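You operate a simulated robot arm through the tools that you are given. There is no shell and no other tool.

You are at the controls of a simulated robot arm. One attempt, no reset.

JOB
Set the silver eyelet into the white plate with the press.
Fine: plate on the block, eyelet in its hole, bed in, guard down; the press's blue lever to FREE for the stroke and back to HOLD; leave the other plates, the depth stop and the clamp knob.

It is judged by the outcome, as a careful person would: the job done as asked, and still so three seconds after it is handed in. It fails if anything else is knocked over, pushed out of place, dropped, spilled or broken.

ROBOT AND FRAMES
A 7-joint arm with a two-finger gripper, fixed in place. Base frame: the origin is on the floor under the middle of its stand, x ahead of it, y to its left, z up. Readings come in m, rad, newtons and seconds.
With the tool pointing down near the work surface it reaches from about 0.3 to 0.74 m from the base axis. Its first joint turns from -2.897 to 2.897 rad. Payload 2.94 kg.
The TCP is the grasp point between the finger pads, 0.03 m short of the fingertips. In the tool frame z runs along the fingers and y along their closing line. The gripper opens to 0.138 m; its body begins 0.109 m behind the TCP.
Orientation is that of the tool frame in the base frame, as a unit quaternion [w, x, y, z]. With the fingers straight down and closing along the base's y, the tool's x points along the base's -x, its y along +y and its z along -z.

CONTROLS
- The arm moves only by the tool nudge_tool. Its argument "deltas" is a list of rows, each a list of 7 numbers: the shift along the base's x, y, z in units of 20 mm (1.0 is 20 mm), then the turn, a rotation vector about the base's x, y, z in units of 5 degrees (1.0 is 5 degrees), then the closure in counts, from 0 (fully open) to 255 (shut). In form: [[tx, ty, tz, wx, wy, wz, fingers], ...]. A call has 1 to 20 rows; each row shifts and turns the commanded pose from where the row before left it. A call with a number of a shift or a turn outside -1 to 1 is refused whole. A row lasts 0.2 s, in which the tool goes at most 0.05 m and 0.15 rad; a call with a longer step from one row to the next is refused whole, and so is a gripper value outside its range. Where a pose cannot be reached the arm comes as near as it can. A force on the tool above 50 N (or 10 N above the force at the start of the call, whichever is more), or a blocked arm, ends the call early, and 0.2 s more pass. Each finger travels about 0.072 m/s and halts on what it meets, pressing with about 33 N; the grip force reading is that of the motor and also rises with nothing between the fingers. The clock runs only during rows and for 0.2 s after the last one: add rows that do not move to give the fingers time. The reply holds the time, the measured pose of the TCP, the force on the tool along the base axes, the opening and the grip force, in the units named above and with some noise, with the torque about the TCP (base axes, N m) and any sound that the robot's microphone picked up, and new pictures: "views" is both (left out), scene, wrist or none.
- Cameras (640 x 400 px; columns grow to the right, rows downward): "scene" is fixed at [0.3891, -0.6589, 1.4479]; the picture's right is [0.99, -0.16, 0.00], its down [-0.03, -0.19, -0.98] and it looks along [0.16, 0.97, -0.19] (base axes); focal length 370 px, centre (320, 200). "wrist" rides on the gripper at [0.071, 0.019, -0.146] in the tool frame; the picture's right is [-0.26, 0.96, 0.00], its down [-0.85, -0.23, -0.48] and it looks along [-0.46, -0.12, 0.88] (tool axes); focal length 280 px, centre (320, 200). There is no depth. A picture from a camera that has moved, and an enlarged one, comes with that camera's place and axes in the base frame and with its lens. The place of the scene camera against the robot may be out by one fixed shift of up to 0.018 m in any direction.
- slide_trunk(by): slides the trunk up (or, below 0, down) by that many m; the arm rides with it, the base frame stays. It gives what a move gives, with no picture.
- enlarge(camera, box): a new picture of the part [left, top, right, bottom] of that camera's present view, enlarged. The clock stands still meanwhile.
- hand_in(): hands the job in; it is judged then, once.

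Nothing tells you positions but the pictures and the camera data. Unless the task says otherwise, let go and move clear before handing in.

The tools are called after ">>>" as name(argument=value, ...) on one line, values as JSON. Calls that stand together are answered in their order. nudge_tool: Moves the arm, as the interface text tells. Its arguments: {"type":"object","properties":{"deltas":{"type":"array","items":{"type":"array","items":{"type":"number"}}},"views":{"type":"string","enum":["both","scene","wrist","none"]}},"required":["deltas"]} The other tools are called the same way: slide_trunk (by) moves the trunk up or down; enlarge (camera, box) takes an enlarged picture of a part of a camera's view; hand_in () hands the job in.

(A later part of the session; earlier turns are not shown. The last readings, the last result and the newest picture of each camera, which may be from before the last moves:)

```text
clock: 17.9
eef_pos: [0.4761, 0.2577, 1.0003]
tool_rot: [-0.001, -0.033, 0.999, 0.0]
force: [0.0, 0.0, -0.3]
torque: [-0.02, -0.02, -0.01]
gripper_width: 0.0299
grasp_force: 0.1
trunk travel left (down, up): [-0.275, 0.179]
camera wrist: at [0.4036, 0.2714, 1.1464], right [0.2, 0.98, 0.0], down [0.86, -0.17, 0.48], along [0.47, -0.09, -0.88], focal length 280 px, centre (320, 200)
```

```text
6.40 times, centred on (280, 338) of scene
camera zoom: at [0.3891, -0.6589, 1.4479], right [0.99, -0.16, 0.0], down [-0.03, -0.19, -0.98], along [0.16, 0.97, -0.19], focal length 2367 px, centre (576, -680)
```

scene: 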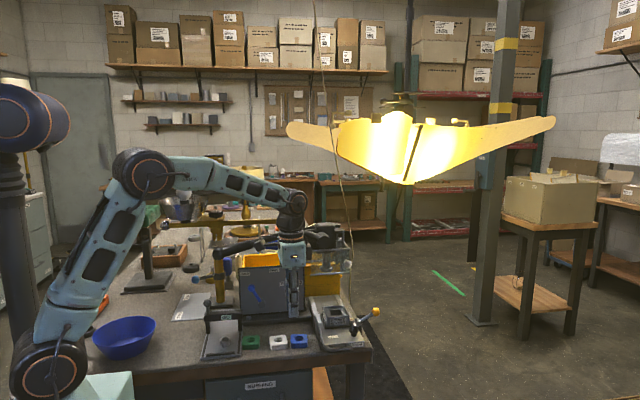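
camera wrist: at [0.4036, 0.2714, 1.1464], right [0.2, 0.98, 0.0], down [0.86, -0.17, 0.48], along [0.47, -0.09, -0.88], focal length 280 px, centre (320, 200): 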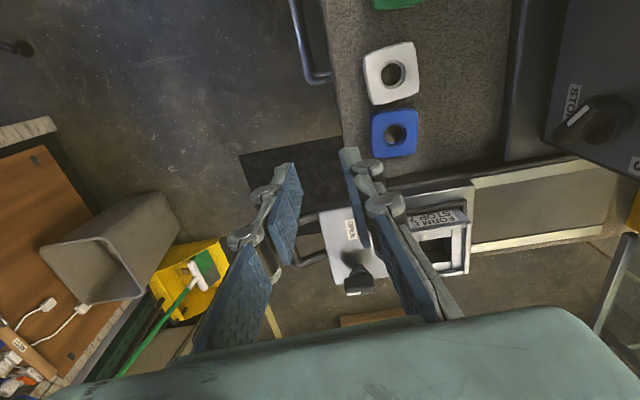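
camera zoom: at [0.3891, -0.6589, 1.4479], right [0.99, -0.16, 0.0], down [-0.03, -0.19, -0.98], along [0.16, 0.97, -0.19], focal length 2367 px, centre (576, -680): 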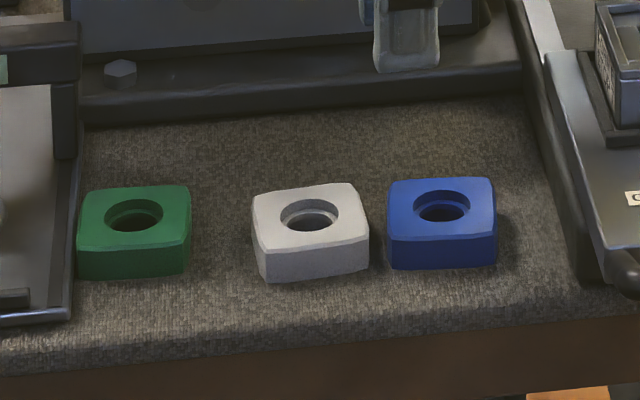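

The plate hasn't moved. Its sides look tapered or bulged, so I need to grip it lower. I'll go back, lower the open fingers until they almost touch the bench, then close.

>>> nudge_tool(deltas=[[0, 0, 0, 0, 0, 0, 100], [-0.5, 0.9, 0, 0, 0, 0, 100], [-0.5, 1, 0, 0, 0, 0, 100], [-0.4, 1, -0.5, 0, 0, 0, 100], [-0.38, 1, -1, 0, 0, 0, 100], [0, 0.07, -1, 0, 0, 0, 100], [0, 0, -1, 0, 0, 0, 100], [0, 0, -1, 0, 0, 0, 100], [0, 0, -1, 0, 0, 0, 100], [0, 0, -0.6, 0, 0, 0, 100], [0, 0, 0, 0, 0, 0, 100]], views="wrist")

>>> enlarge(camera="wrist", box=[200, 90, 440, 240])

```text
clock: 20.4
eef_pos: [0.4387, 0.3365, 0.8767]
tool_rot: [0.0, -0.034, 0.999, 0.0]
force: [-0.2, -0.6, -0.2]
torque: [0.01, 0.02, -0.01]
gripper_width: 0.0837
grasp_force: 0.0
trunk travel left (down, up): [-0.275, 0.179]
camera wrist: at [0.3673, 0.3503, 1.0245], right [0.2, 0.98, 0.0], down [0.86, -0.17, 0.48], along [0.47, -0.09, -0.88], focal length 280 px, centre (320, 200)
```

wrist: 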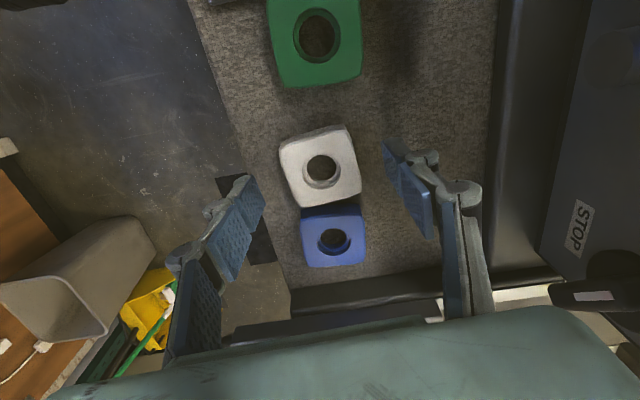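

```text
2.67 times, centred on (320, 165) of wrist
camera zoom: at [0.3673, 0.3503, 1.0245], right [0.2, 0.98, 0.0], down [0.86, -0.17, 0.48], along [0.47, -0.09, -0.88], focal length 748 px, centre (320, 293)
```

zoom: 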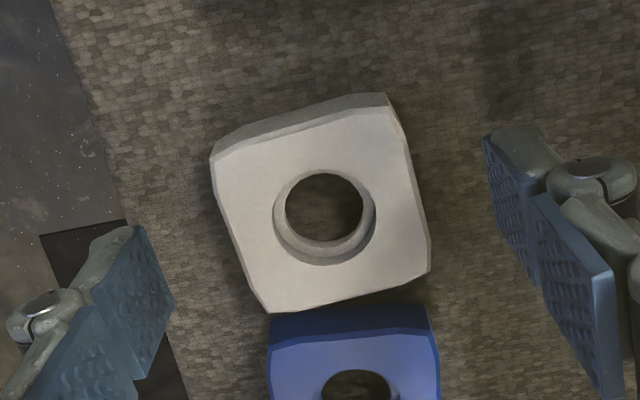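

>>> nudge_tool(deltas=[[0, 0, -0.4, 0, 0, 0, 100], [0, 0, -0.2, 0, 0, 0, 100], [0, 0, 0, 0, 0, 0, 100]], views="none")

>>> nudge_tool(deltas=[[0, 0, -0.1, 0, 0, 0, 100], [0, 0, 0, 0, 0, 0, 100]], views="none")

>>> nudge_tool(deltas=[[0, 0, -0.1, 0, 0, 0, 100], [0, 0, 0, 0, 0, 0, 100]], views="none")

```text
clock: 21.1
eef_pos: [0.4391, 0.3362, 0.8657]
tool_rot: [0.001, -0.033, 0.999, 0.0]
force: [-0.2, -0.5, -0.1]
torque: [-0.01, -0.01, 0.01]
gripper_width: 0.0839
grasp_force: 0.1
trunk travel left (down, up): [-0.275, 0.179]
```

```text
clock: 21.8
eef_pos: [0.4399, 0.3363, 0.8643]
tool_rot: [0.0, -0.034, 0.999, 0.0]
force: [0.3, 0.1, 0.1]
torque: [-0.03, -0.02, 0.0]
gripper_width: 0.084
grasp_force: 0.1
trunk travel left (down, up): [-0.275, 0.179]
```

```text
clock: 22.4
eef_pos: [0.4408, 0.3372, 0.8617]
tool_rot: [0.0, -0.034, 0.999, 0.0]
force: [0.1, 0.7, 0.0]
torque: [0.0, -0.01, 0.02]
gripper_width: 0.0839
grasp_force: 0.0
trunk travel left (down, up): [-0.275, 0.179]
```

>>> nudge_tool(deltas=[[0, 0, -0.1, 0, 0, 0, 100], [0, 0, 0, 0, 0, 0, 100]], views="none")

>>> nudge_tool(deltas=[[0, 0, -0.1, 0, 0, 0, 100], [0, 0, 0, 0, 0, 0, 100]], views="scene")

>>> enlarge(camera="scene", box=[230, 315, 330, 360])

```text
clock: 22.9
eef_pos: [0.44, 0.3368, 0.859]
tool_rot: [0.0, -0.033, 0.999, 0.0]
force: [0.1, 0.2, 0.5]
torque: [0.0, 0.0, 0.01]
gripper_width: 0.0841
grasp_force: 0.2
trunk travel left (down, up): [-0.275, 0.179]
```

```text
clock: 23.6
eef_pos: [0.4405, 0.3386, 0.8575]
tool_rot: [0.0, -0.033, 0.999, 0.001]
force: [0.8, -0.3, -0.6]
torque: [-0.03, -0.02, 0.02]
gripper_width: 0.084
grasp_force: 0.0
trunk travel left (down, up): [-0.275, 0.179]
```

scene: 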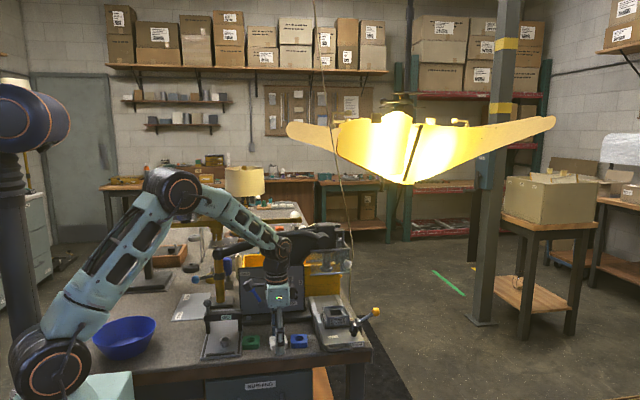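

```text
6.40 times, centred on (280, 338) of scene
camera zoom: at [0.3891, -0.6589, 1.4479], right [0.99, -0.16, 0.0], down [-0.03, -0.19, -0.98], along [0.16, 0.97, -0.19], focal length 2367 px, centre (576, -680)
```

zoom: 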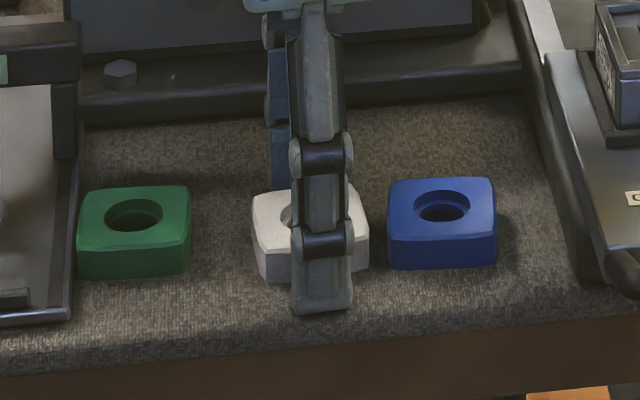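

>>> nudge_tool(deltas=[[0, 0, 0.05, 0, 0, 0, 160], [0, 0, 0, 0, 0, 0, 200], [0, 0, 0, 0, 0, 0, 255], [0, 0, 0, 0, 0, 0, 255], [0, 0, 0, 0, 0, 0, 255]], views="none")

>>> nudge_tool(deltas=[[0, 0, 0.5, 0, 0, 0, 255], [0, 0, 0.5, 0, 0, 0, 255], [0, 0, 0.5, 0, 0, 0, 255], [0, 0, 0, 0, 0, 0, 255]], views="both")

>>> enlarge(camera="scene", box=[230, 305, 330, 360])

```text
clock: 24.8
eef_pos: [0.4402, 0.3352, 0.8596]
tool_rot: [0.002, -0.032, 0.999, 0.001]
force: [5.0, -6.8, 20.2]
torque: [-0.63, 0.12, 0.11]
gripper_width: 0.0487
grasp_force: 33.2
trunk travel left (down, up): [-0.275, 0.179]
```

```text
clock: 25.8
eef_pos: [0.4394, 0.3368, 0.8871]
tool_rot: [0.0, -0.033, 0.999, 0.0]
force: [0.3, -0.1, 0.5]
torque: [0.01, 0.04, 0.0]
gripper_width: 0.0487
grasp_force: 32.2
trunk travel left (down, up): [-0.275, 0.179]
camera wrist: at [0.3675, 0.3514, 1.0346], right [0.2, 0.98, 0.0], down [0.86, -0.17, 0.48], along [0.47, -0.09, -0.88], focal length 280 px, centre (320, 200)
```

scene: 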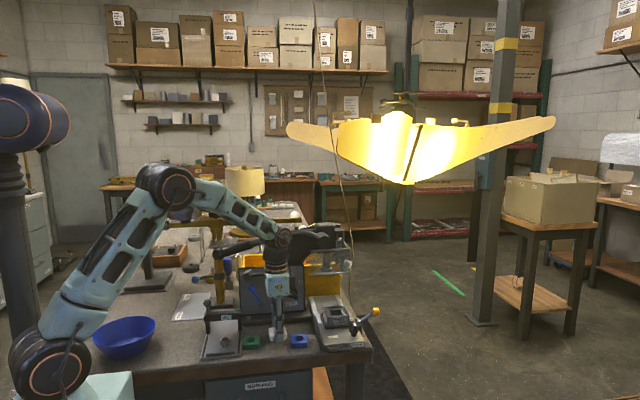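
wrist: 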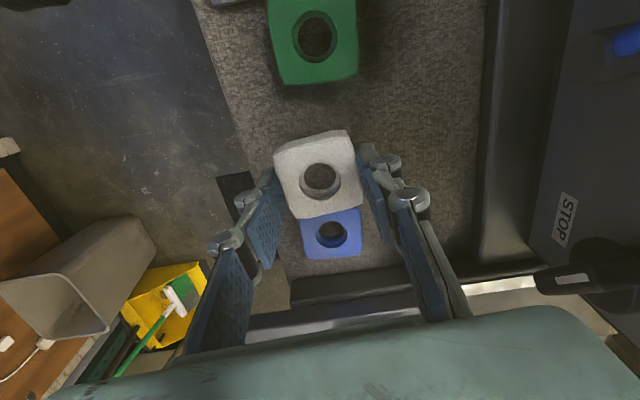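

```text
6.40 times, centred on (280, 332) of scene
camera zoom: at [0.3891, -0.6589, 1.4479], right [0.99, -0.16, 0.0], down [-0.03, -0.19, -0.98], along [0.16, 0.97, -0.19], focal length 2367 px, centre (576, -648)
```

zoom: 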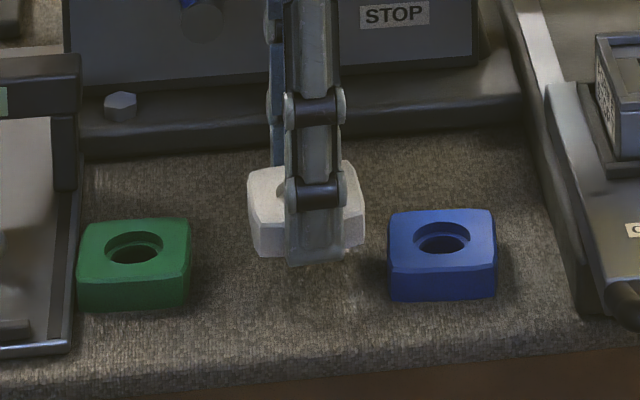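

The plate is now held firmly and is off the bench. I'll lift it, bring it forward clear of the press, and turn the gripper about 85°.

>>> nudge_tool(deltas=[[0, 0, 0.7, 0, 0, 0, 255], [0, 0, 0.8, 0, 0, 0, 255], [0, -0.4, 0.8, 0, 0, 0, 255], [0.3, -0.8, 0.8, 0, 0, 0, 255], [0.5, -0.8, 0.8, 0, 0, 0, 255], [0.5, -0.8, 0.8, 0, 0, 0, 255], [0.5, -0.8, 0.8, 0, 0, 0, 255], [0.5, -0.4, 0.5, 0, 0, 0, 255], [0, 0, 0, 0, 0, 0, 255]], views="wrist")

>>> nudge_tool(deltas=[[0, 0, 0, 0, 0, 1, 255], [0, 0, 0, 0, 0, 1, 255], [0, 0, 0, 0, 0, 1, 255], [0, 0, 0, 0, 0, 1, 255], [0, 0, 0, 0, 0, 1, 255], [0, 0, 0, 0, 0, 1, 255], [0, 0, 0, 0, 0, 0, 255]], views="both")

```text
clock: 27.8
eef_pos: [0.4853, 0.2581, 1.0085]
tool_rot: [0.001, -0.033, 0.999, 0.0]
force: [0.1, 0.4, 0.3]
torque: [0.03, 0.01, -0.02]
gripper_width: 0.049
grasp_force: 33.0
trunk travel left (down, up): [-0.275, 0.179]
camera wrist: at [0.4133, 0.2723, 1.1548], right [0.2, 0.98, 0.0], down [0.86, -0.17, 0.48], along [0.47, -0.09, -0.88], focal length 280 px, centre (320, 200)
```

wrist: 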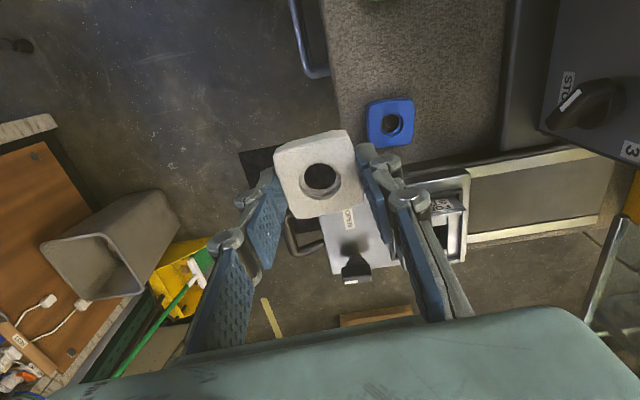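

```text
clock: 29.4
eef_pos: [0.4847, 0.2568, 1.0071]
tool_rot: [0.0, -0.291, 0.957, 0.0]
force: [0.1, -0.4, -0.3]
torque: [0.01, 0.01, 0.04]
gripper_width: 0.049
grasp_force: 33.4
trunk travel left (down, up): [-0.275, 0.179]
camera wrist: at [0.416, 0.2331, 1.1539], right [-0.32, 0.95, 0.0], down [0.83, 0.28, 0.48], along [0.45, 0.15, -0.88], focal length 280 px, centre (320, 200)
```

scene: 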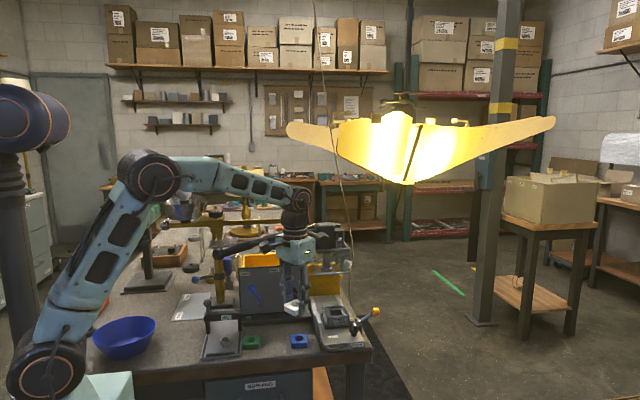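
wrist: 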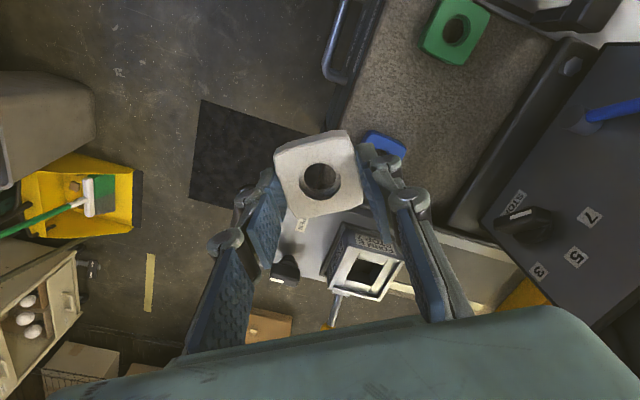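

>>> nudge_tool(deltas=[[0, 0, 0, 0, 0, 1, 255], [0, 0, 0, 0, 0, 1, 255], [0, 0, 0, 0, 0, 1, 255], [0, 0, 0, 0, 0, 1, 255], [0, 0, 0, 0, 0, 1, 255], [0, 0, 0, 0, 0, 1, 255], [0, 0, 0, 0, 0, 1, 255], [0, 0, 0, 0, 0, 1, 255], [0, 0, 0, 0, 0, 1, 255], [0, 0, 0, 0, 0, 1, 255], [0, 0, 0, 0, 0, 1, 255], [0, 0, 0, 0, 0, 0, 255]], views="both")

```text
clock: 31.9
eef_pos: [0.4873, 0.2563, 1.0081]
tool_rot: [-0.001, -0.699, 0.715, 0.0]
force: [-0.3, -1.1, -0.1]
torque: [0.01, 0.03, -0.01]
gripper_width: 0.0489
grasp_force: 33.1
trunk travel left (down, up): [-0.275, 0.179]
camera wrist: at [0.4653, 0.1861, 1.1547], right [-0.96, 0.28, 0.0], down [0.25, 0.84, 0.48], along [0.13, 0.46, -0.88], focal length 280 px, centre (320, 200)
```

scene: 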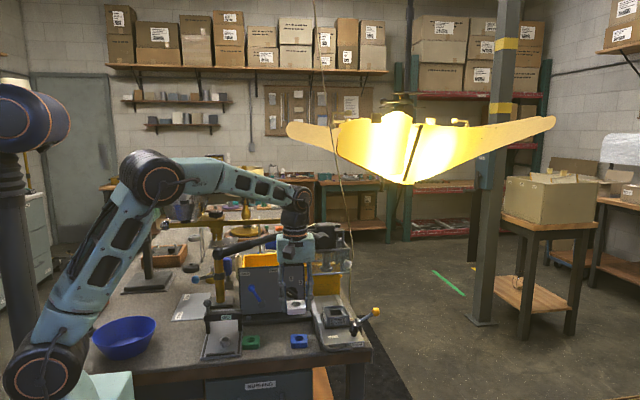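
wrist: 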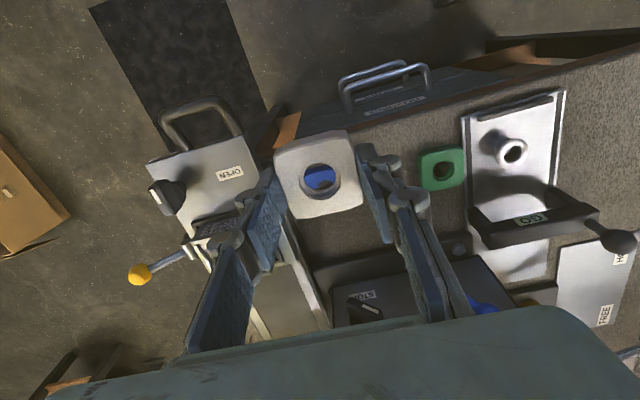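

The gripper is turned to 88.7° and the plate is still firm. I'll move over the block at a safe height and check the alignment.

>>> nudge_tool(deltas=[[0.8, 0.2, 0, 0, 0, 0, 255], [0.8, 0.4, 0, 0, 0, 0, 255], [0.8, 0.6, 0, 0, 0, 0, 255], [0.8, 0.6, 0, 0, 0, 0, 255], [0.8, 0.6, 0, 0, 0, 0, 255], [0.8, 0.6, 0, 0, 0, 0, 255], [0.8, 0.6, 0, 0, 0, 0, 255], [0.8, 0.6, 0, 0, 0, 0, 255], [0, 0.6, 0, 0, 0, 0, 255], [0, 0, 0, 0, 0, 0, 255]], views="both")

>>> enlarge(camera="wrist", box=[220, 90, 420, 215])

>>> enlarge(camera="scene", box=[290, 240, 390, 340])

```text
clock: 34.1
eef_pos: [0.6101, 0.3496, 1.0036]
tool_rot: [0.0, -0.699, 0.715, 0.001]
force: [0.2, 0.1, 0.6]
torque: [0.0, -0.01, 0.01]
gripper_width: 0.0488
grasp_force: 33.1
out of reach, approached as far as the arm can: row 9
trunk travel left (down, up): [-0.275, 0.179]
camera wrist: at [0.5887, 0.2789, 1.1514], right [-0.96, 0.28, 0.0], down [0.25, 0.84, 0.48], along [0.13, 0.46, -0.88], focal length 280 px, centre (320, 200)
```

scene: 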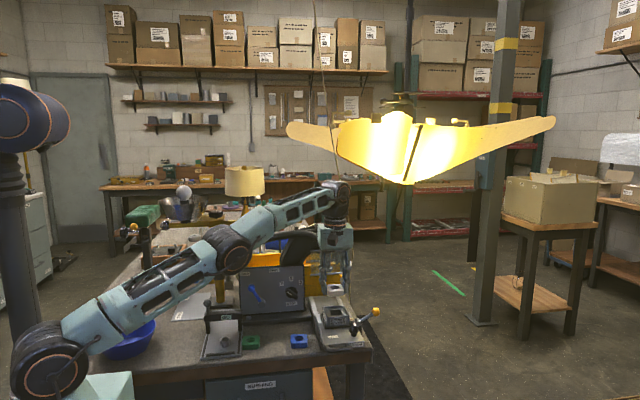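
wrist: 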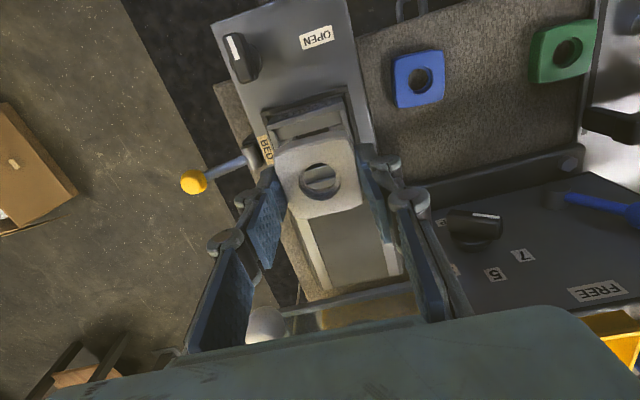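

```text
3.20 times, centred on (320, 152) of wrist
camera zoom: at [0.5887, 0.2789, 1.1514], right [-0.96, 0.28, 0.0], down [0.25, 0.84, 0.48], along [0.13, 0.46, -0.88], focal length 897 px, centre (320, 352)
```

zoom: 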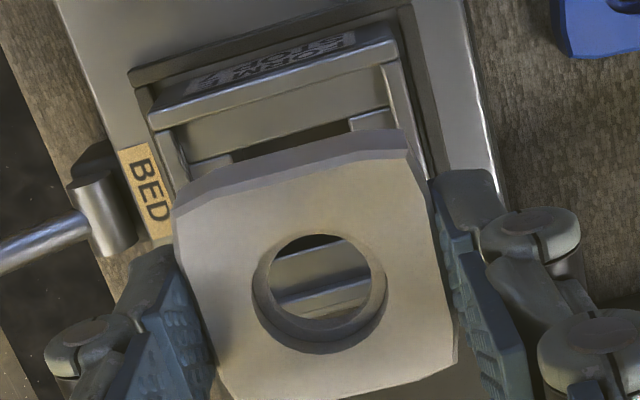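

```text
4.00 times, centred on (340, 290) of scene
camera zoom: at [0.3891, -0.6589, 1.4479], right [0.99, -0.16, 0.0], down [-0.03, -0.19, -0.98], along [0.16, 0.97, -0.19], focal length 1479 px, centre (240, -160)
```

zoom: 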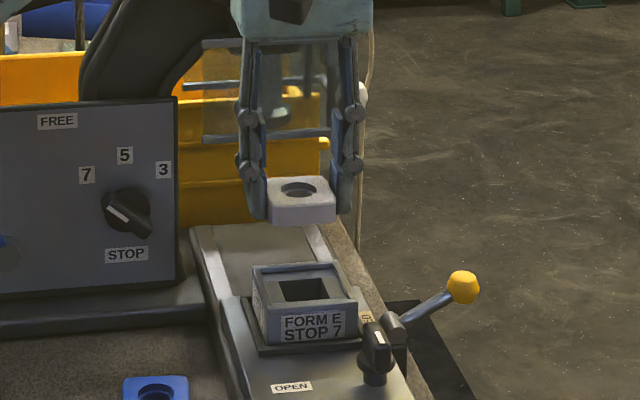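

The arm is at the edge of its reach here because the shoulder is low. I'll raise the trunk by 0.1 m, then come down over the pocket centred near (0.6155, 0.3555).

>>> slide_trunk(by=0.1)

>>> nudge_tool(deltas=[[0.1, 0.1, -0.8, 0, 0, 0, 255], [0.1, 0.1, -0.8, 0, 0, 0, 255], [0.1, 0.1, -0.8, 0, 0, 0, 255], [0, 0, -0.8, 0, 0, 0, 255], [0, 0, -0.8, 0, 0, 0, 255], [0, 0, -0.8, 0, 0, 0, 255], [0, 0, -0.8, 0, 0, 0, 255], [0, 0, 0, 0, 0, 0, 255]], views="both")

>>> enlarge(camera="wrist", box=[220, 90, 420, 215])

>>> enlarge(camera="scene", box=[290, 240, 390, 340])

```text
clock: 35.5
eef_pos: [0.6094, 0.3499, 1.1043]
tool_rot: [0.0, -0.7, 0.715, 0.0]
force: [0.6, -0.2, 0.0]
torque: [0.01, -0.02, -0.01]
gripper_width: 0.0486
grasp_force: 33.3
trunk travel left (down, up): [-0.375, 0.079]
```

```text
clock: 37.3
eef_pos: [0.6145, 0.3556, 0.9904]
tool_rot: [0.0, -0.699, 0.715, 0.0]
force: [-0.5, 0.4, -0.4]
torque: [0.0, 0.0, 0.0]
gripper_width: 0.0486
grasp_force: 33.1
trunk travel left (down, up): [-0.375, 0.079]
camera wrist: at [0.5947, 0.2843, 1.1378], right [-0.96, 0.28, 0.0], down [0.25, 0.84, 0.48], along [0.13, 0.46, -0.88], focal length 280 px, centre (320, 200)
```

scene: 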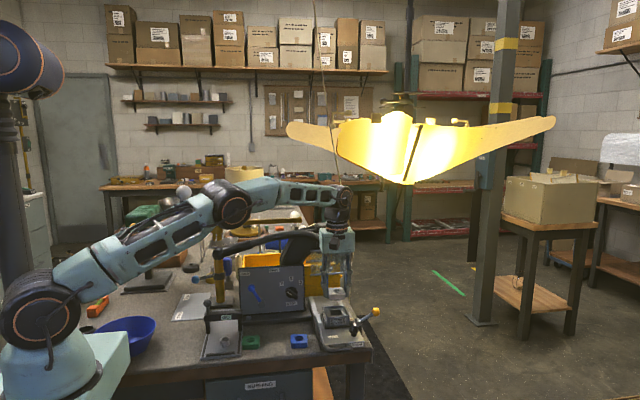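
wrist: 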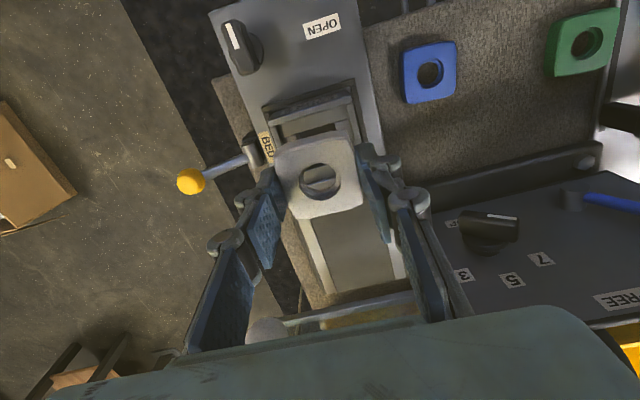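

```text
3.20 times, centred on (320, 152) of wrist
camera zoom: at [0.5947, 0.2843, 1.1378], right [-0.96, 0.28, 0.0], down [0.25, 0.84, 0.48], along [0.13, 0.46, -0.88], focal length 897 px, centre (320, 352)
```

zoom: 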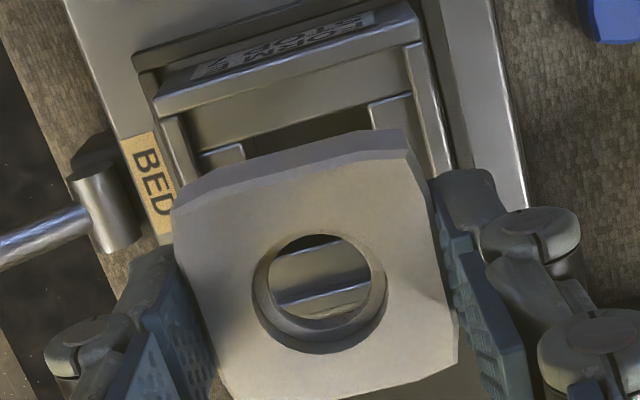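

```text
4.00 times, centred on (340, 290) of scene
camera zoom: at [0.3891, -0.6589, 1.4479], right [0.99, -0.16, 0.0], down [-0.03, -0.19, -0.98], along [0.16, 0.97, -0.19], focal length 1479 px, centre (240, -160)
```

zoom: 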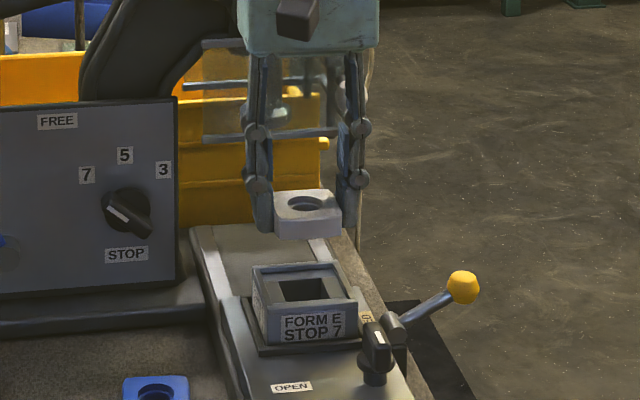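

The alignment looks good, with a correction of about 2 mm to make. I'll descend close to the rim and look again.

>>> nudge_tool(deltas=[[0.12, 0.06, -0.6, 0, 0, 0, 255], [0, 0, -0.6, 0, 0, 0, 255], [0, 0, -0.6, 0, 0, 0, 255], [0, 0, 0, 0, 0, 0, 255]], views="both")

>>> enlarge(camera="wrist", box=[220, 90, 420, 215])

>>> enlarge(camera="scene", box=[305, 285, 375, 330])

```text
clock: 38.3
eef_pos: [0.6185, 0.356, 0.9553]
tool_rot: [0.001, -0.699, 0.715, 0.0]
force: [0.8, -0.4, -0.9]
torque: [0.0, -0.02, 0.01]
gripper_width: 0.0486
grasp_force: 33.1
trunk travel left (down, up): [-0.375, 0.079]
camera wrist: at [0.5976, 0.2852, 1.1021], right [-0.96, 0.28, 0.0], down [0.25, 0.84, 0.48], along [0.13, 0.46, -0.88], focal length 280 px, centre (320, 200)
```

scene: 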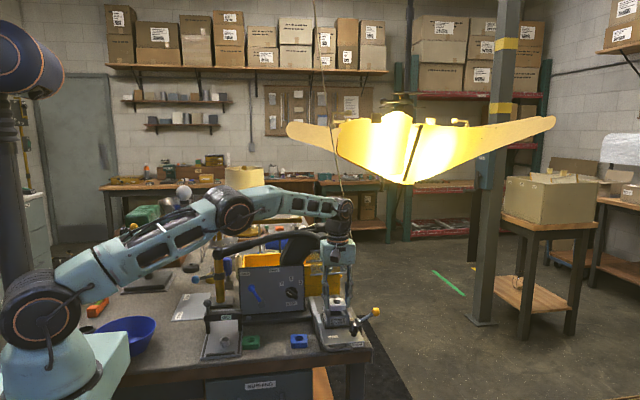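
wrist: 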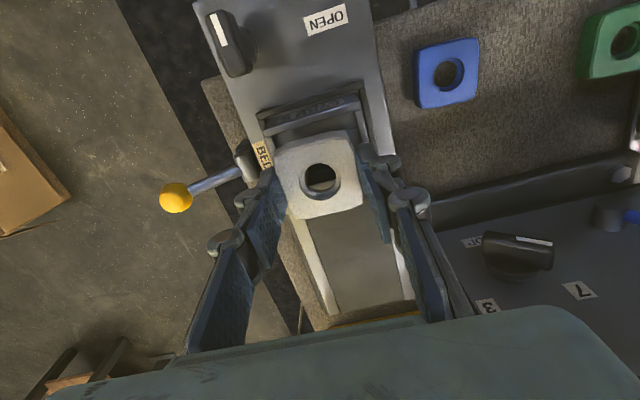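

```text
3.20 times, centred on (320, 152) of wrist
camera zoom: at [0.5976, 0.2852, 1.1021], right [-0.96, 0.28, 0.0], down [0.25, 0.84, 0.48], along [0.13, 0.46, -0.88], focal length 897 px, centre (320, 352)
```

zoom: 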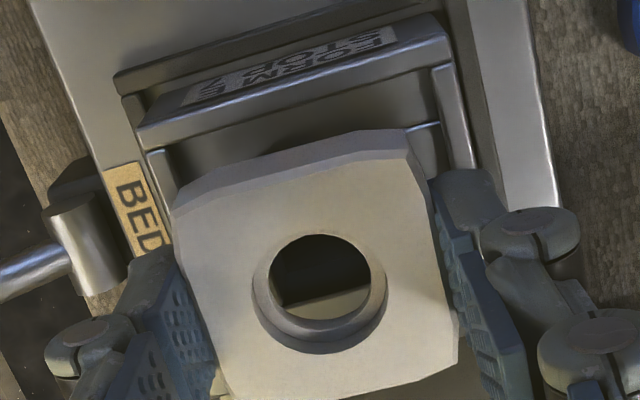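

```text
8.89 times, centred on (340, 308) of scene
camera zoom: at [0.3891, -0.6589, 1.4479], right [0.99, -0.16, 0.0], down [-0.03, -0.19, -0.98], along [0.16, 0.97, -0.19], focal length 3287 px, centre (142, -756)
```

zoom: 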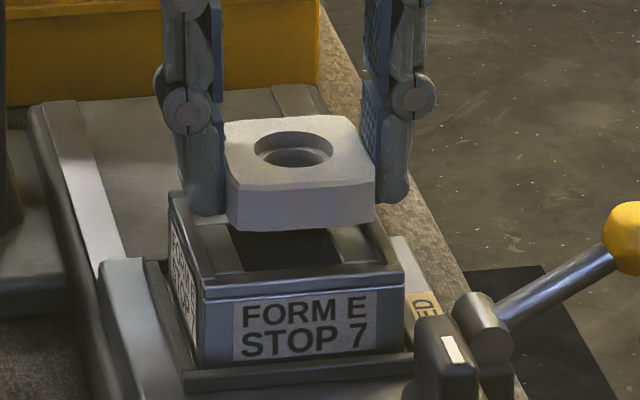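

The plate is centred over the pocket within about 1–2 mm. I'll lower it in small steps and watch the force.

>>> nudge_tool(deltas=[[-0.04, -0.03, -0.3, 0, 0, 0, 255], [0, 0, -0.1, 0, 0, 0, 255], [0, 0, 0, 0, 0, 0, 255]], views="none")

>>> nudge_tool(deltas=[[0, 0, -0.1, 0, 0, 0, 255], [0, 0, 0, 0, 0, 0, 255]], views="none")

>>> nudge_tool(deltas=[[0, 0, -0.1, 0, 0, 0, 255], [0, 0, 0, 0, 0, 0, 255]], views="none")

>>> enlarge(camera="scene", box=[305, 285, 375, 330])

```text
clock: 39.1
eef_pos: [0.6183, 0.3546, 0.9484]
tool_rot: [0.0, -0.7, 0.714, 0.0]
force: [0.9, -0.4, -0.3]
torque: [0.03, 0.02, -0.02]
gripper_width: 0.0489
grasp_force: 32.7
trunk travel left (down, up): [-0.375, 0.079]
```

```text
clock: 39.7
eef_pos: [0.6177, 0.3556, 0.9464]
tool_rot: [0.0, -0.7, 0.715, 0.001]
force: [-0.4, 0.3, 0.4]
torque: [-0.03, 0.0, 0.0]
gripper_width: 0.0487
grasp_force: 33.2
trunk travel left (down, up): [-0.375, 0.079]
```

```text
clock: 40.3
eef_pos: [0.617, 0.3572, 0.9436]
tool_rot: [0.0, -0.7, 0.715, 0.0]
force: [0.6, 0.0, -0.1]
torque: [0.0, -0.01, -0.01]
gripper_width: 0.0487
grasp_force: 32.8
trunk travel left (down, up): [-0.375, 0.079]
```

```text
8.89 times, centred on (340, 308) of scene
camera zoom: at [0.3891, -0.6589, 1.4479], right [0.99, -0.16, 0.0], down [-0.03, -0.19, -0.98], along [0.16, 0.97, -0.19], focal length 3287 px, centre (142, -756)
```

zoom: 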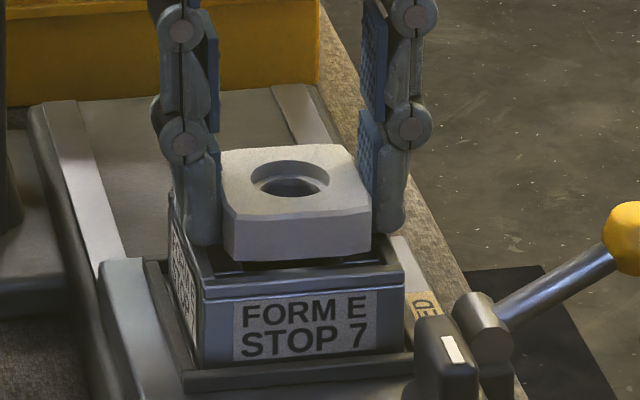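

>>> nudge_tool(deltas=[[0.06, 0, -0.1, 0, 0, 0, 255], [0, 0, 0, 0, 0, 0, 255]], views="none")

>>> nudge_tool(deltas=[[0, 0, -0.1, 0, 0, 0, 255], [0, 0, 0, 0, 0, 0, 255]], views="none")

>>> nudge_tool(deltas=[[0, 0, -0.1, 0, 0, 0, 255], [0, 0, 0, 0, 0, 0, 255]], views="wrist")

>>> enlarge(camera="scene", box=[305, 285, 375, 330])

>>> enlarge(camera="wrist", box=[220, 90, 420, 215])

```text
clock: 40.9
eef_pos: [0.6185, 0.3557, 0.9441]
tool_rot: [0.0, -0.699, 0.715, 0.0]
force: [0.1, 0.6, -0.2]
torque: [0.02, 0.0, -0.01]
gripper_width: 0.049
grasp_force: 33.0
trunk travel left (down, up): [-0.375, 0.079]
```

```text
clock: 41.5
eef_pos: [0.6191, 0.3549, 0.944]
tool_rot: [0.001, -0.699, 0.715, 0.0]
force: [0.4, -2.2, 10.7]
torque: [-0.14, 0.26, 0.02]
gripper_width: 0.0488
grasp_force: 32.9
trunk travel left (down, up): [-0.375, 0.079]
```

```text
clock: 42.1
eef_pos: [0.6187, 0.3553, 0.9425]
tool_rot: [0.004, -0.7, 0.714, -0.001]
force: [3.8, 0.5, 23.4]
torque: [-0.14, 0.52, -0.02]
gripper_width: 0.0486
grasp_force: 32.8
trunk travel left (down, up): [-0.375, 0.079]
camera wrist: at [0.5969, 0.2842, 1.0894], right [-0.96, 0.28, 0.0], down [0.25, 0.84, 0.48], along [0.14, 0.46, -0.88], focal length 280 px, centre (320, 200)
```

wrist: 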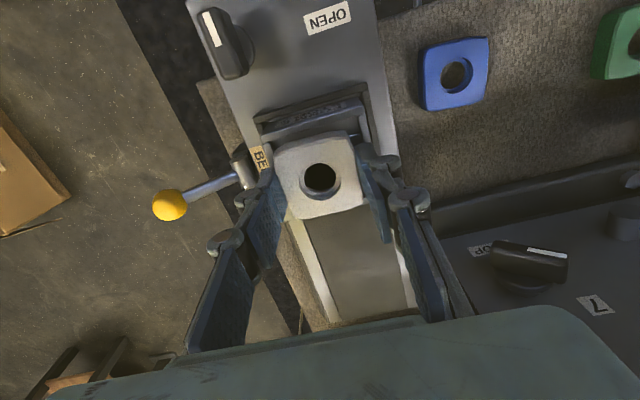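

```text
8.89 times, centred on (340, 308) of scene
camera zoom: at [0.3891, -0.6589, 1.4479], right [0.99, -0.16, 0.0], down [-0.03, -0.19, -0.98], along [0.16, 0.97, -0.19], focal length 3287 px, centre (142, -756)
```

zoom: 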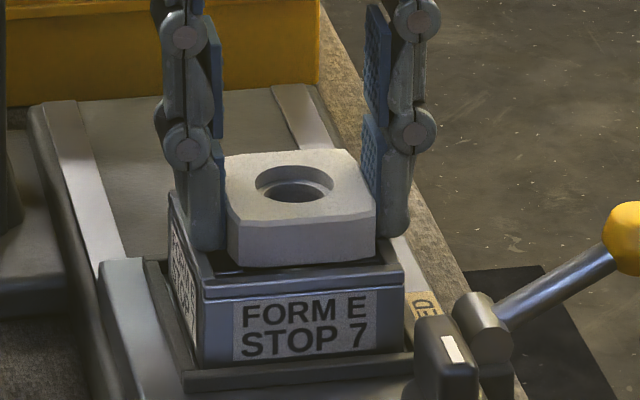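

```text
3.20 times, centred on (320, 152) of wrist
camera zoom: at [0.5969, 0.2842, 1.0894], right [-0.96, 0.28, 0.0], down [0.25, 0.84, 0.48], along [0.14, 0.46, -0.88], focal length 897 px, centre (320, 352)
```

zoom: 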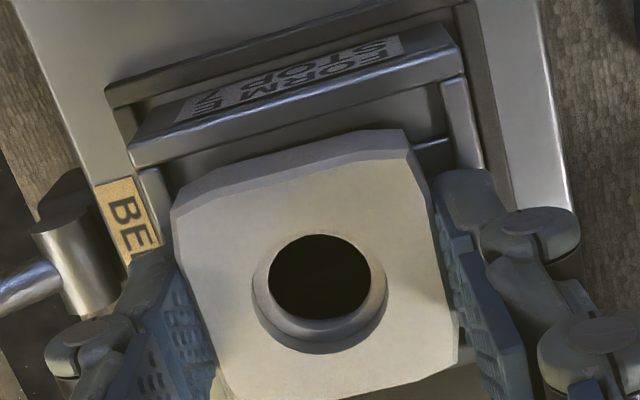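

The fingertips have touched the rim and the plate's bottom is at rim level, centred. I'll ease the pressure and release so the plate drops onto the ledge.

>>> nudge_tool(deltas=[[0, -0.05, 0.15, 0, 0, 0, 255], [0, 0, 0, 0, 0, 0, 255], [0, 0, 0, 0, 0, 0, 150], [0, 0, 0, 0, 0, 0, 130], [0, 0, 0, 0, 0, 0, 130]], views="wrist")

>>> enlarge(camera="scene", box=[305, 285, 375, 330])

>>> enlarge(camera="wrist", box=[220, 90, 420, 215])

```text
clock: 43.3
eef_pos: [0.6179, 0.353, 0.9404]
tool_rot: [-0.002, -0.699, 0.715, 0.001]
force: [0.8, 0.9, 4.0]
torque: [0.06, 0.16, -0.02]
gripper_width: 0.0694
grasp_force: 0.3
trunk travel left (down, up): [-0.375, 0.079]
camera wrist: at [0.5975, 0.2832, 1.0874], right [-0.96, 0.28, 0.0], down [0.25, 0.84, 0.47], along [0.13, 0.45, -0.88], focal length 280 px, centre (320, 200)
```

wrist: 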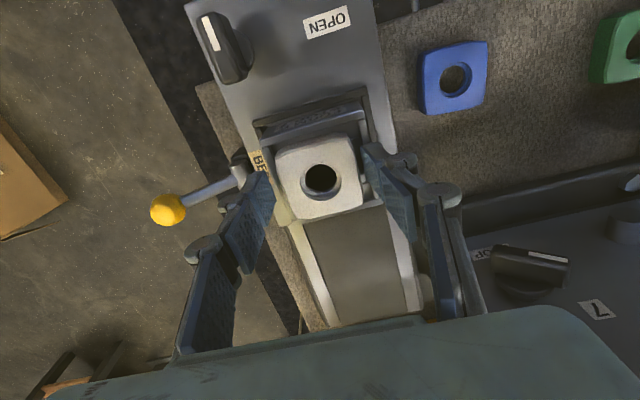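

```text
8.89 times, centred on (340, 308) of scene
camera zoom: at [0.3891, -0.6589, 1.4479], right [0.99, -0.16, 0.0], down [-0.03, -0.19, -0.98], along [0.16, 0.97, -0.19], focal length 3287 px, centre (142, -756)
```

zoom: 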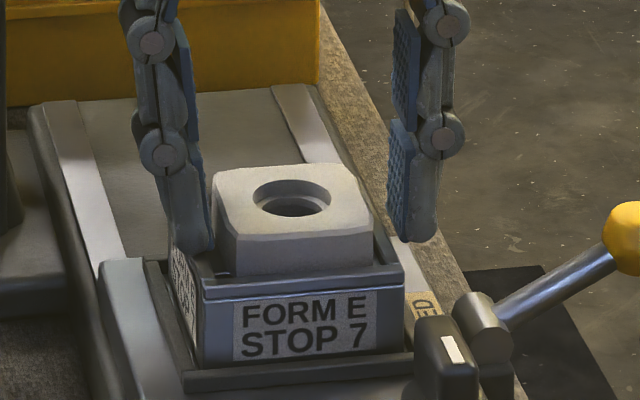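

```text
3.20 times, centred on (320, 152) of wrist
camera zoom: at [0.5975, 0.2832, 1.0874], right [-0.96, 0.28, 0.0], down [0.25, 0.84, 0.47], along [0.13, 0.45, -0.88], focal length 897 px, centre (320, 352)
```

zoom: 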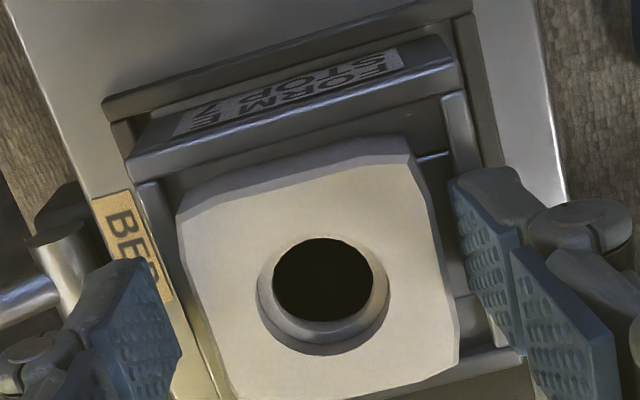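

The plate has dropped from the fingers. I'll rise straight up and check it is seated.

>>> nudge_tool(deltas=[[0, 0, 0.4, 0, 0, 0, 110], [0, 0, 0.8, 0, 0, 0, 80], [0, 0, 1, 0, 0, 0, 40], [0, -0.3, 1, 0, 0, 0, 0], [0, -0.5, 1, 0, 0, 0, 0], [0, 0, 0, 0, 0, 0, 0]], views="wrist")

>>> enlarge(camera="scene", box=[305, 285, 375, 330])

>>> enlarge(camera="wrist", box=[240, 70, 400, 170])

```text
clock: 44.7
eef_pos: [0.6198, 0.3399, 1.0245]
tool_rot: [0.001, -0.7, 0.714, 0.001]
force: [0.4, -0.9, 0.0]
torque: [0.02, 0.0, -0.03]
gripper_width: 0.1379
grasp_force: 0.0
trunk travel left (down, up): [-0.375, 0.079]
camera wrist: at [0.5988, 0.2681, 1.1727], right [-0.96, 0.28, 0.0], down [0.25, 0.84, 0.48], along [0.13, 0.46, -0.88], focal length 280 px, centre (320, 200)
```

wrist: 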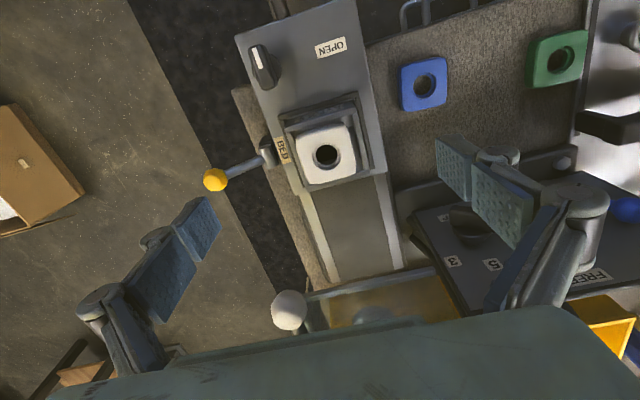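

```text
8.89 times, centred on (340, 308) of scene
camera zoom: at [0.3891, -0.6589, 1.4479], right [0.99, -0.16, 0.0], down [-0.03, -0.19, -0.98], along [0.16, 0.97, -0.19], focal length 3287 px, centre (142, -756)
```

zoom: 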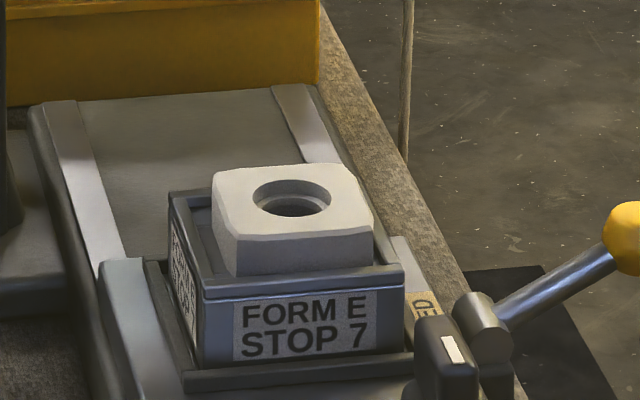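

```text
4.00 times, centred on (320, 120) of wrist
camera zoom: at [0.5988, 0.2681, 1.1727], right [-0.96, 0.28, 0.0], down [0.25, 0.84, 0.48], along [0.13, 0.46, -0.88], focal length 1122 px, centre (320, 520)
```

zoom: 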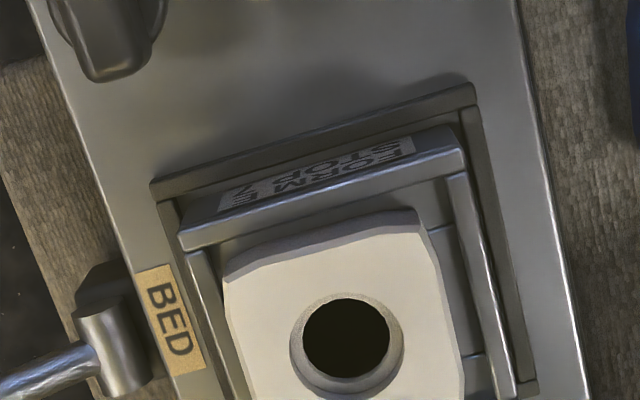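

The plate is flat inside the rim, with its hole near (0.6176, 0.353). Next is the eyelet near (0.288, 0.344), so I'll carry the open gripper back over the tray.

>>> nudge_tool(deltas=[[-0.3, -1, 0, 0, 0, 0, 0], [-1, -1, 0, 0, 0, 0, 0], [-1, -0.5, 0, 0, 0, 0, 0], [-1, 0, 0, 0, 0, 0, 0], [-1, 0, 0, 0, 0, 0, 0], [-1, 0, 0, 0, 0, 0, 0], [-1, 0, 0, 0, 0, 0, 0], [-1, 0, 0, 0, 0, 0, 0], [-1, 0, 0, 0, 0, 0, 0], [-1, 0, 0, 0, 0, 0, 0], [-1, 0, 0, 0, 0, 0, 0], [-1, 0, 0, 0, 0, 0, 0], [-1, 0, 0, 0, 0, 0, 0], [-1, 0, 0, 0, 0, 0, 0], [-1, 0.2, 0, 0, 0, 0, 0], [-1, 0.3, 0, 0, 0, 0, 0], [-1, 0.5, 0, 0, 0, 0, 0], [-0.3, 0.5, 0, 0, 0, 0, 0], [0, 0, 0, 0, 0, 0, 0]], views="both")

>>> enlarge(camera="wrist", box=[240, 70, 400, 170])

```text
clock: 48.7
eef_pos: [0.2862, 0.3199, 1.0266]
tool_rot: [0.0, -0.7, 0.714, 0.0]
force: [-1.1, -0.3, -0.5]
torque: [0.02, -0.02, -0.01]
gripper_width: 0.1378
grasp_force: 0.0
trunk travel left (down, up): [-0.375, 0.079]
camera wrist: at [0.2659, 0.2491, 1.1726], right [-0.96, 0.28, 0.0], down [0.25, 0.84, 0.48], along [0.13, 0.46, -0.88], focal length 280 px, centre (320, 200)
```

scene: 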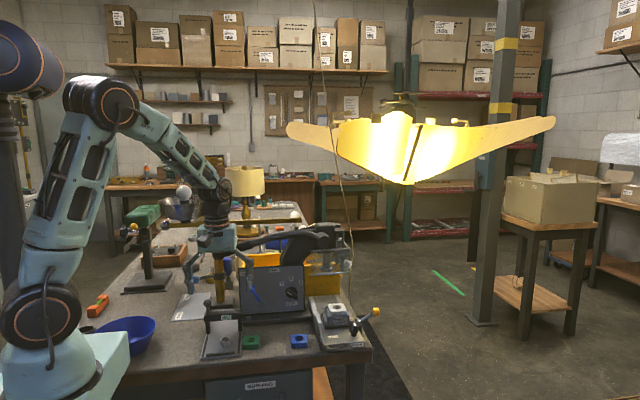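
wrist: 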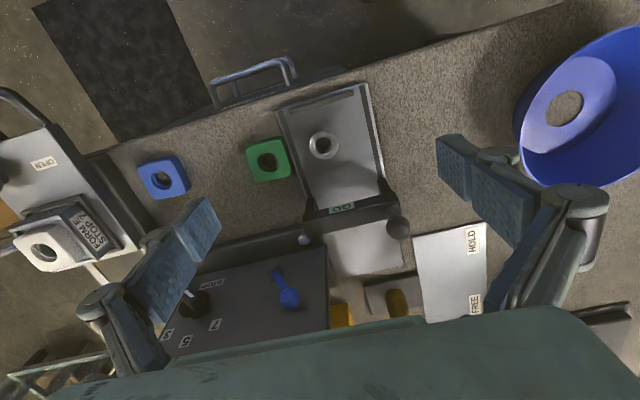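

```text
4.00 times, centred on (320, 120) of wrist
camera zoom: at [0.2659, 0.2491, 1.1726], right [-0.96, 0.28, 0.0], down [0.25, 0.84, 0.48], along [0.13, 0.46, -0.88], focal length 1122 px, centre (320, 520)
```

zoom: 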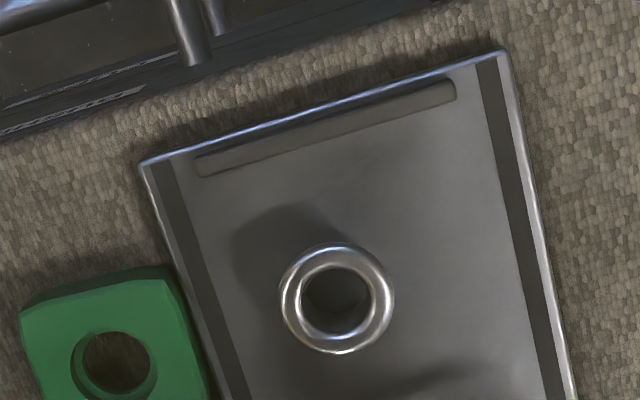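

The eyelet is at about (0.289, 0.3446) with a 33 mm flange, and its top is near z 0.857. I'll go over it with the fingers part closed and check before lowering.

>>> nudge_tool(deltas=[[0.15, 0.6, -0.5, 0, 0, 0, 60], [0, 0.62, -1, 0, 0, 0, 120], [0, 0, -1, 0, 0, 0, 140], [0, 0, -1, 0, 0, 0, 140], [0, 0, -1, 0, 0, 0, 140], [0, 0, -0.8, 0, 0, 0, 140], [0, 0, 0, 0, 0, 0, 140]], views="both")

>>> enlarge(camera="wrist", box=[220, 90, 420, 215])

>>> enlarge(camera="scene", box=[190, 290, 270, 360])

```text
clock: 50.3
eef_pos: [0.2889, 0.3439, 0.9187]
tool_rot: [0.0, -0.7, 0.714, 0.0]
force: [0.4, 1.1, -0.4]
torque: [0.04, -0.01, 0.01]
gripper_width: 0.0623
grasp_force: 0.0
trunk travel left (down, up): [-0.375, 0.079]
camera wrist: at [0.2684, 0.2732, 1.0663], right [-0.96, 0.28, 0.0], down [0.25, 0.84, 0.48], along [0.13, 0.46, -0.88], focal length 280 px, centre (320, 200)
```

scene: 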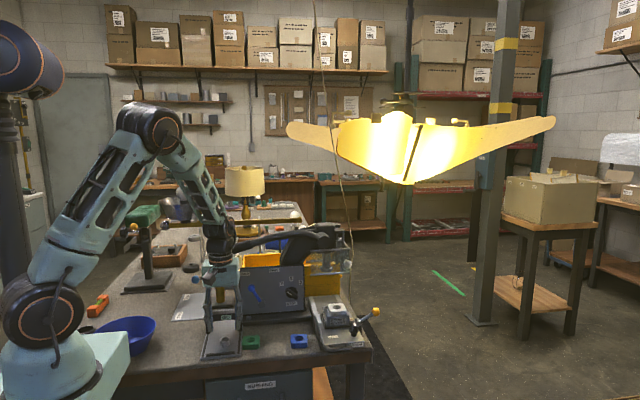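
wrist: 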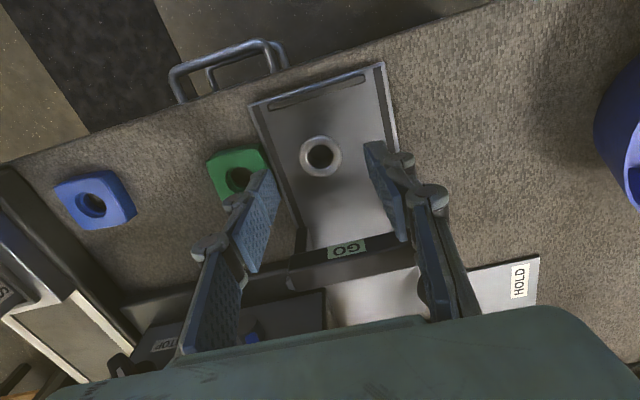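

```text
3.20 times, centred on (320, 152) of wrist
camera zoom: at [0.2684, 0.2732, 1.0663], right [-0.96, 0.28, 0.0], down [0.25, 0.84, 0.48], along [0.13, 0.46, -0.88], focal length 897 px, centre (320, 352)
```

zoom: 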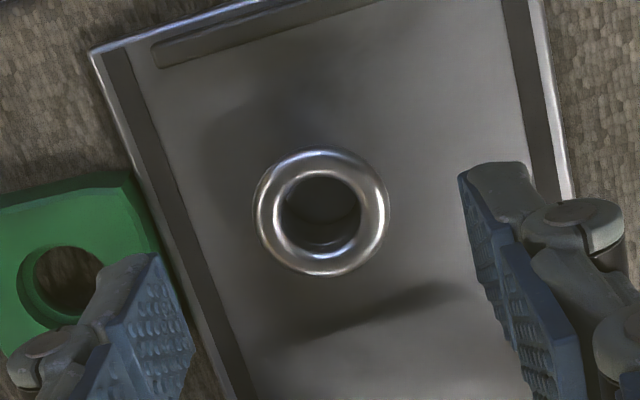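

```text
5.71 times, centred on (230, 325) of scene
camera zoom: at [0.3891, -0.6589, 1.4479], right [0.99, -0.16, 0.0], down [-0.03, -0.19, -0.98], along [0.16, 0.97, -0.19], focal length 2113 px, centre (834, -514)
```

zoom: 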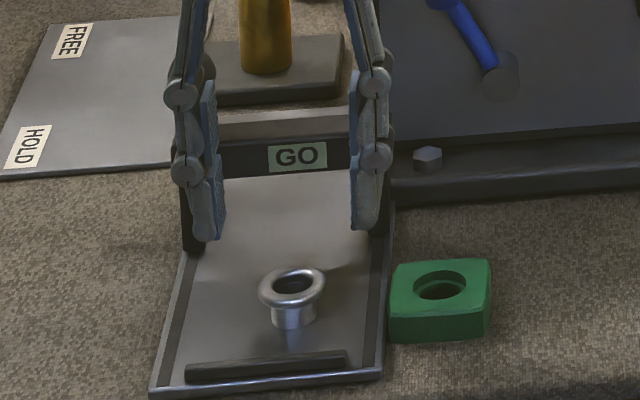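

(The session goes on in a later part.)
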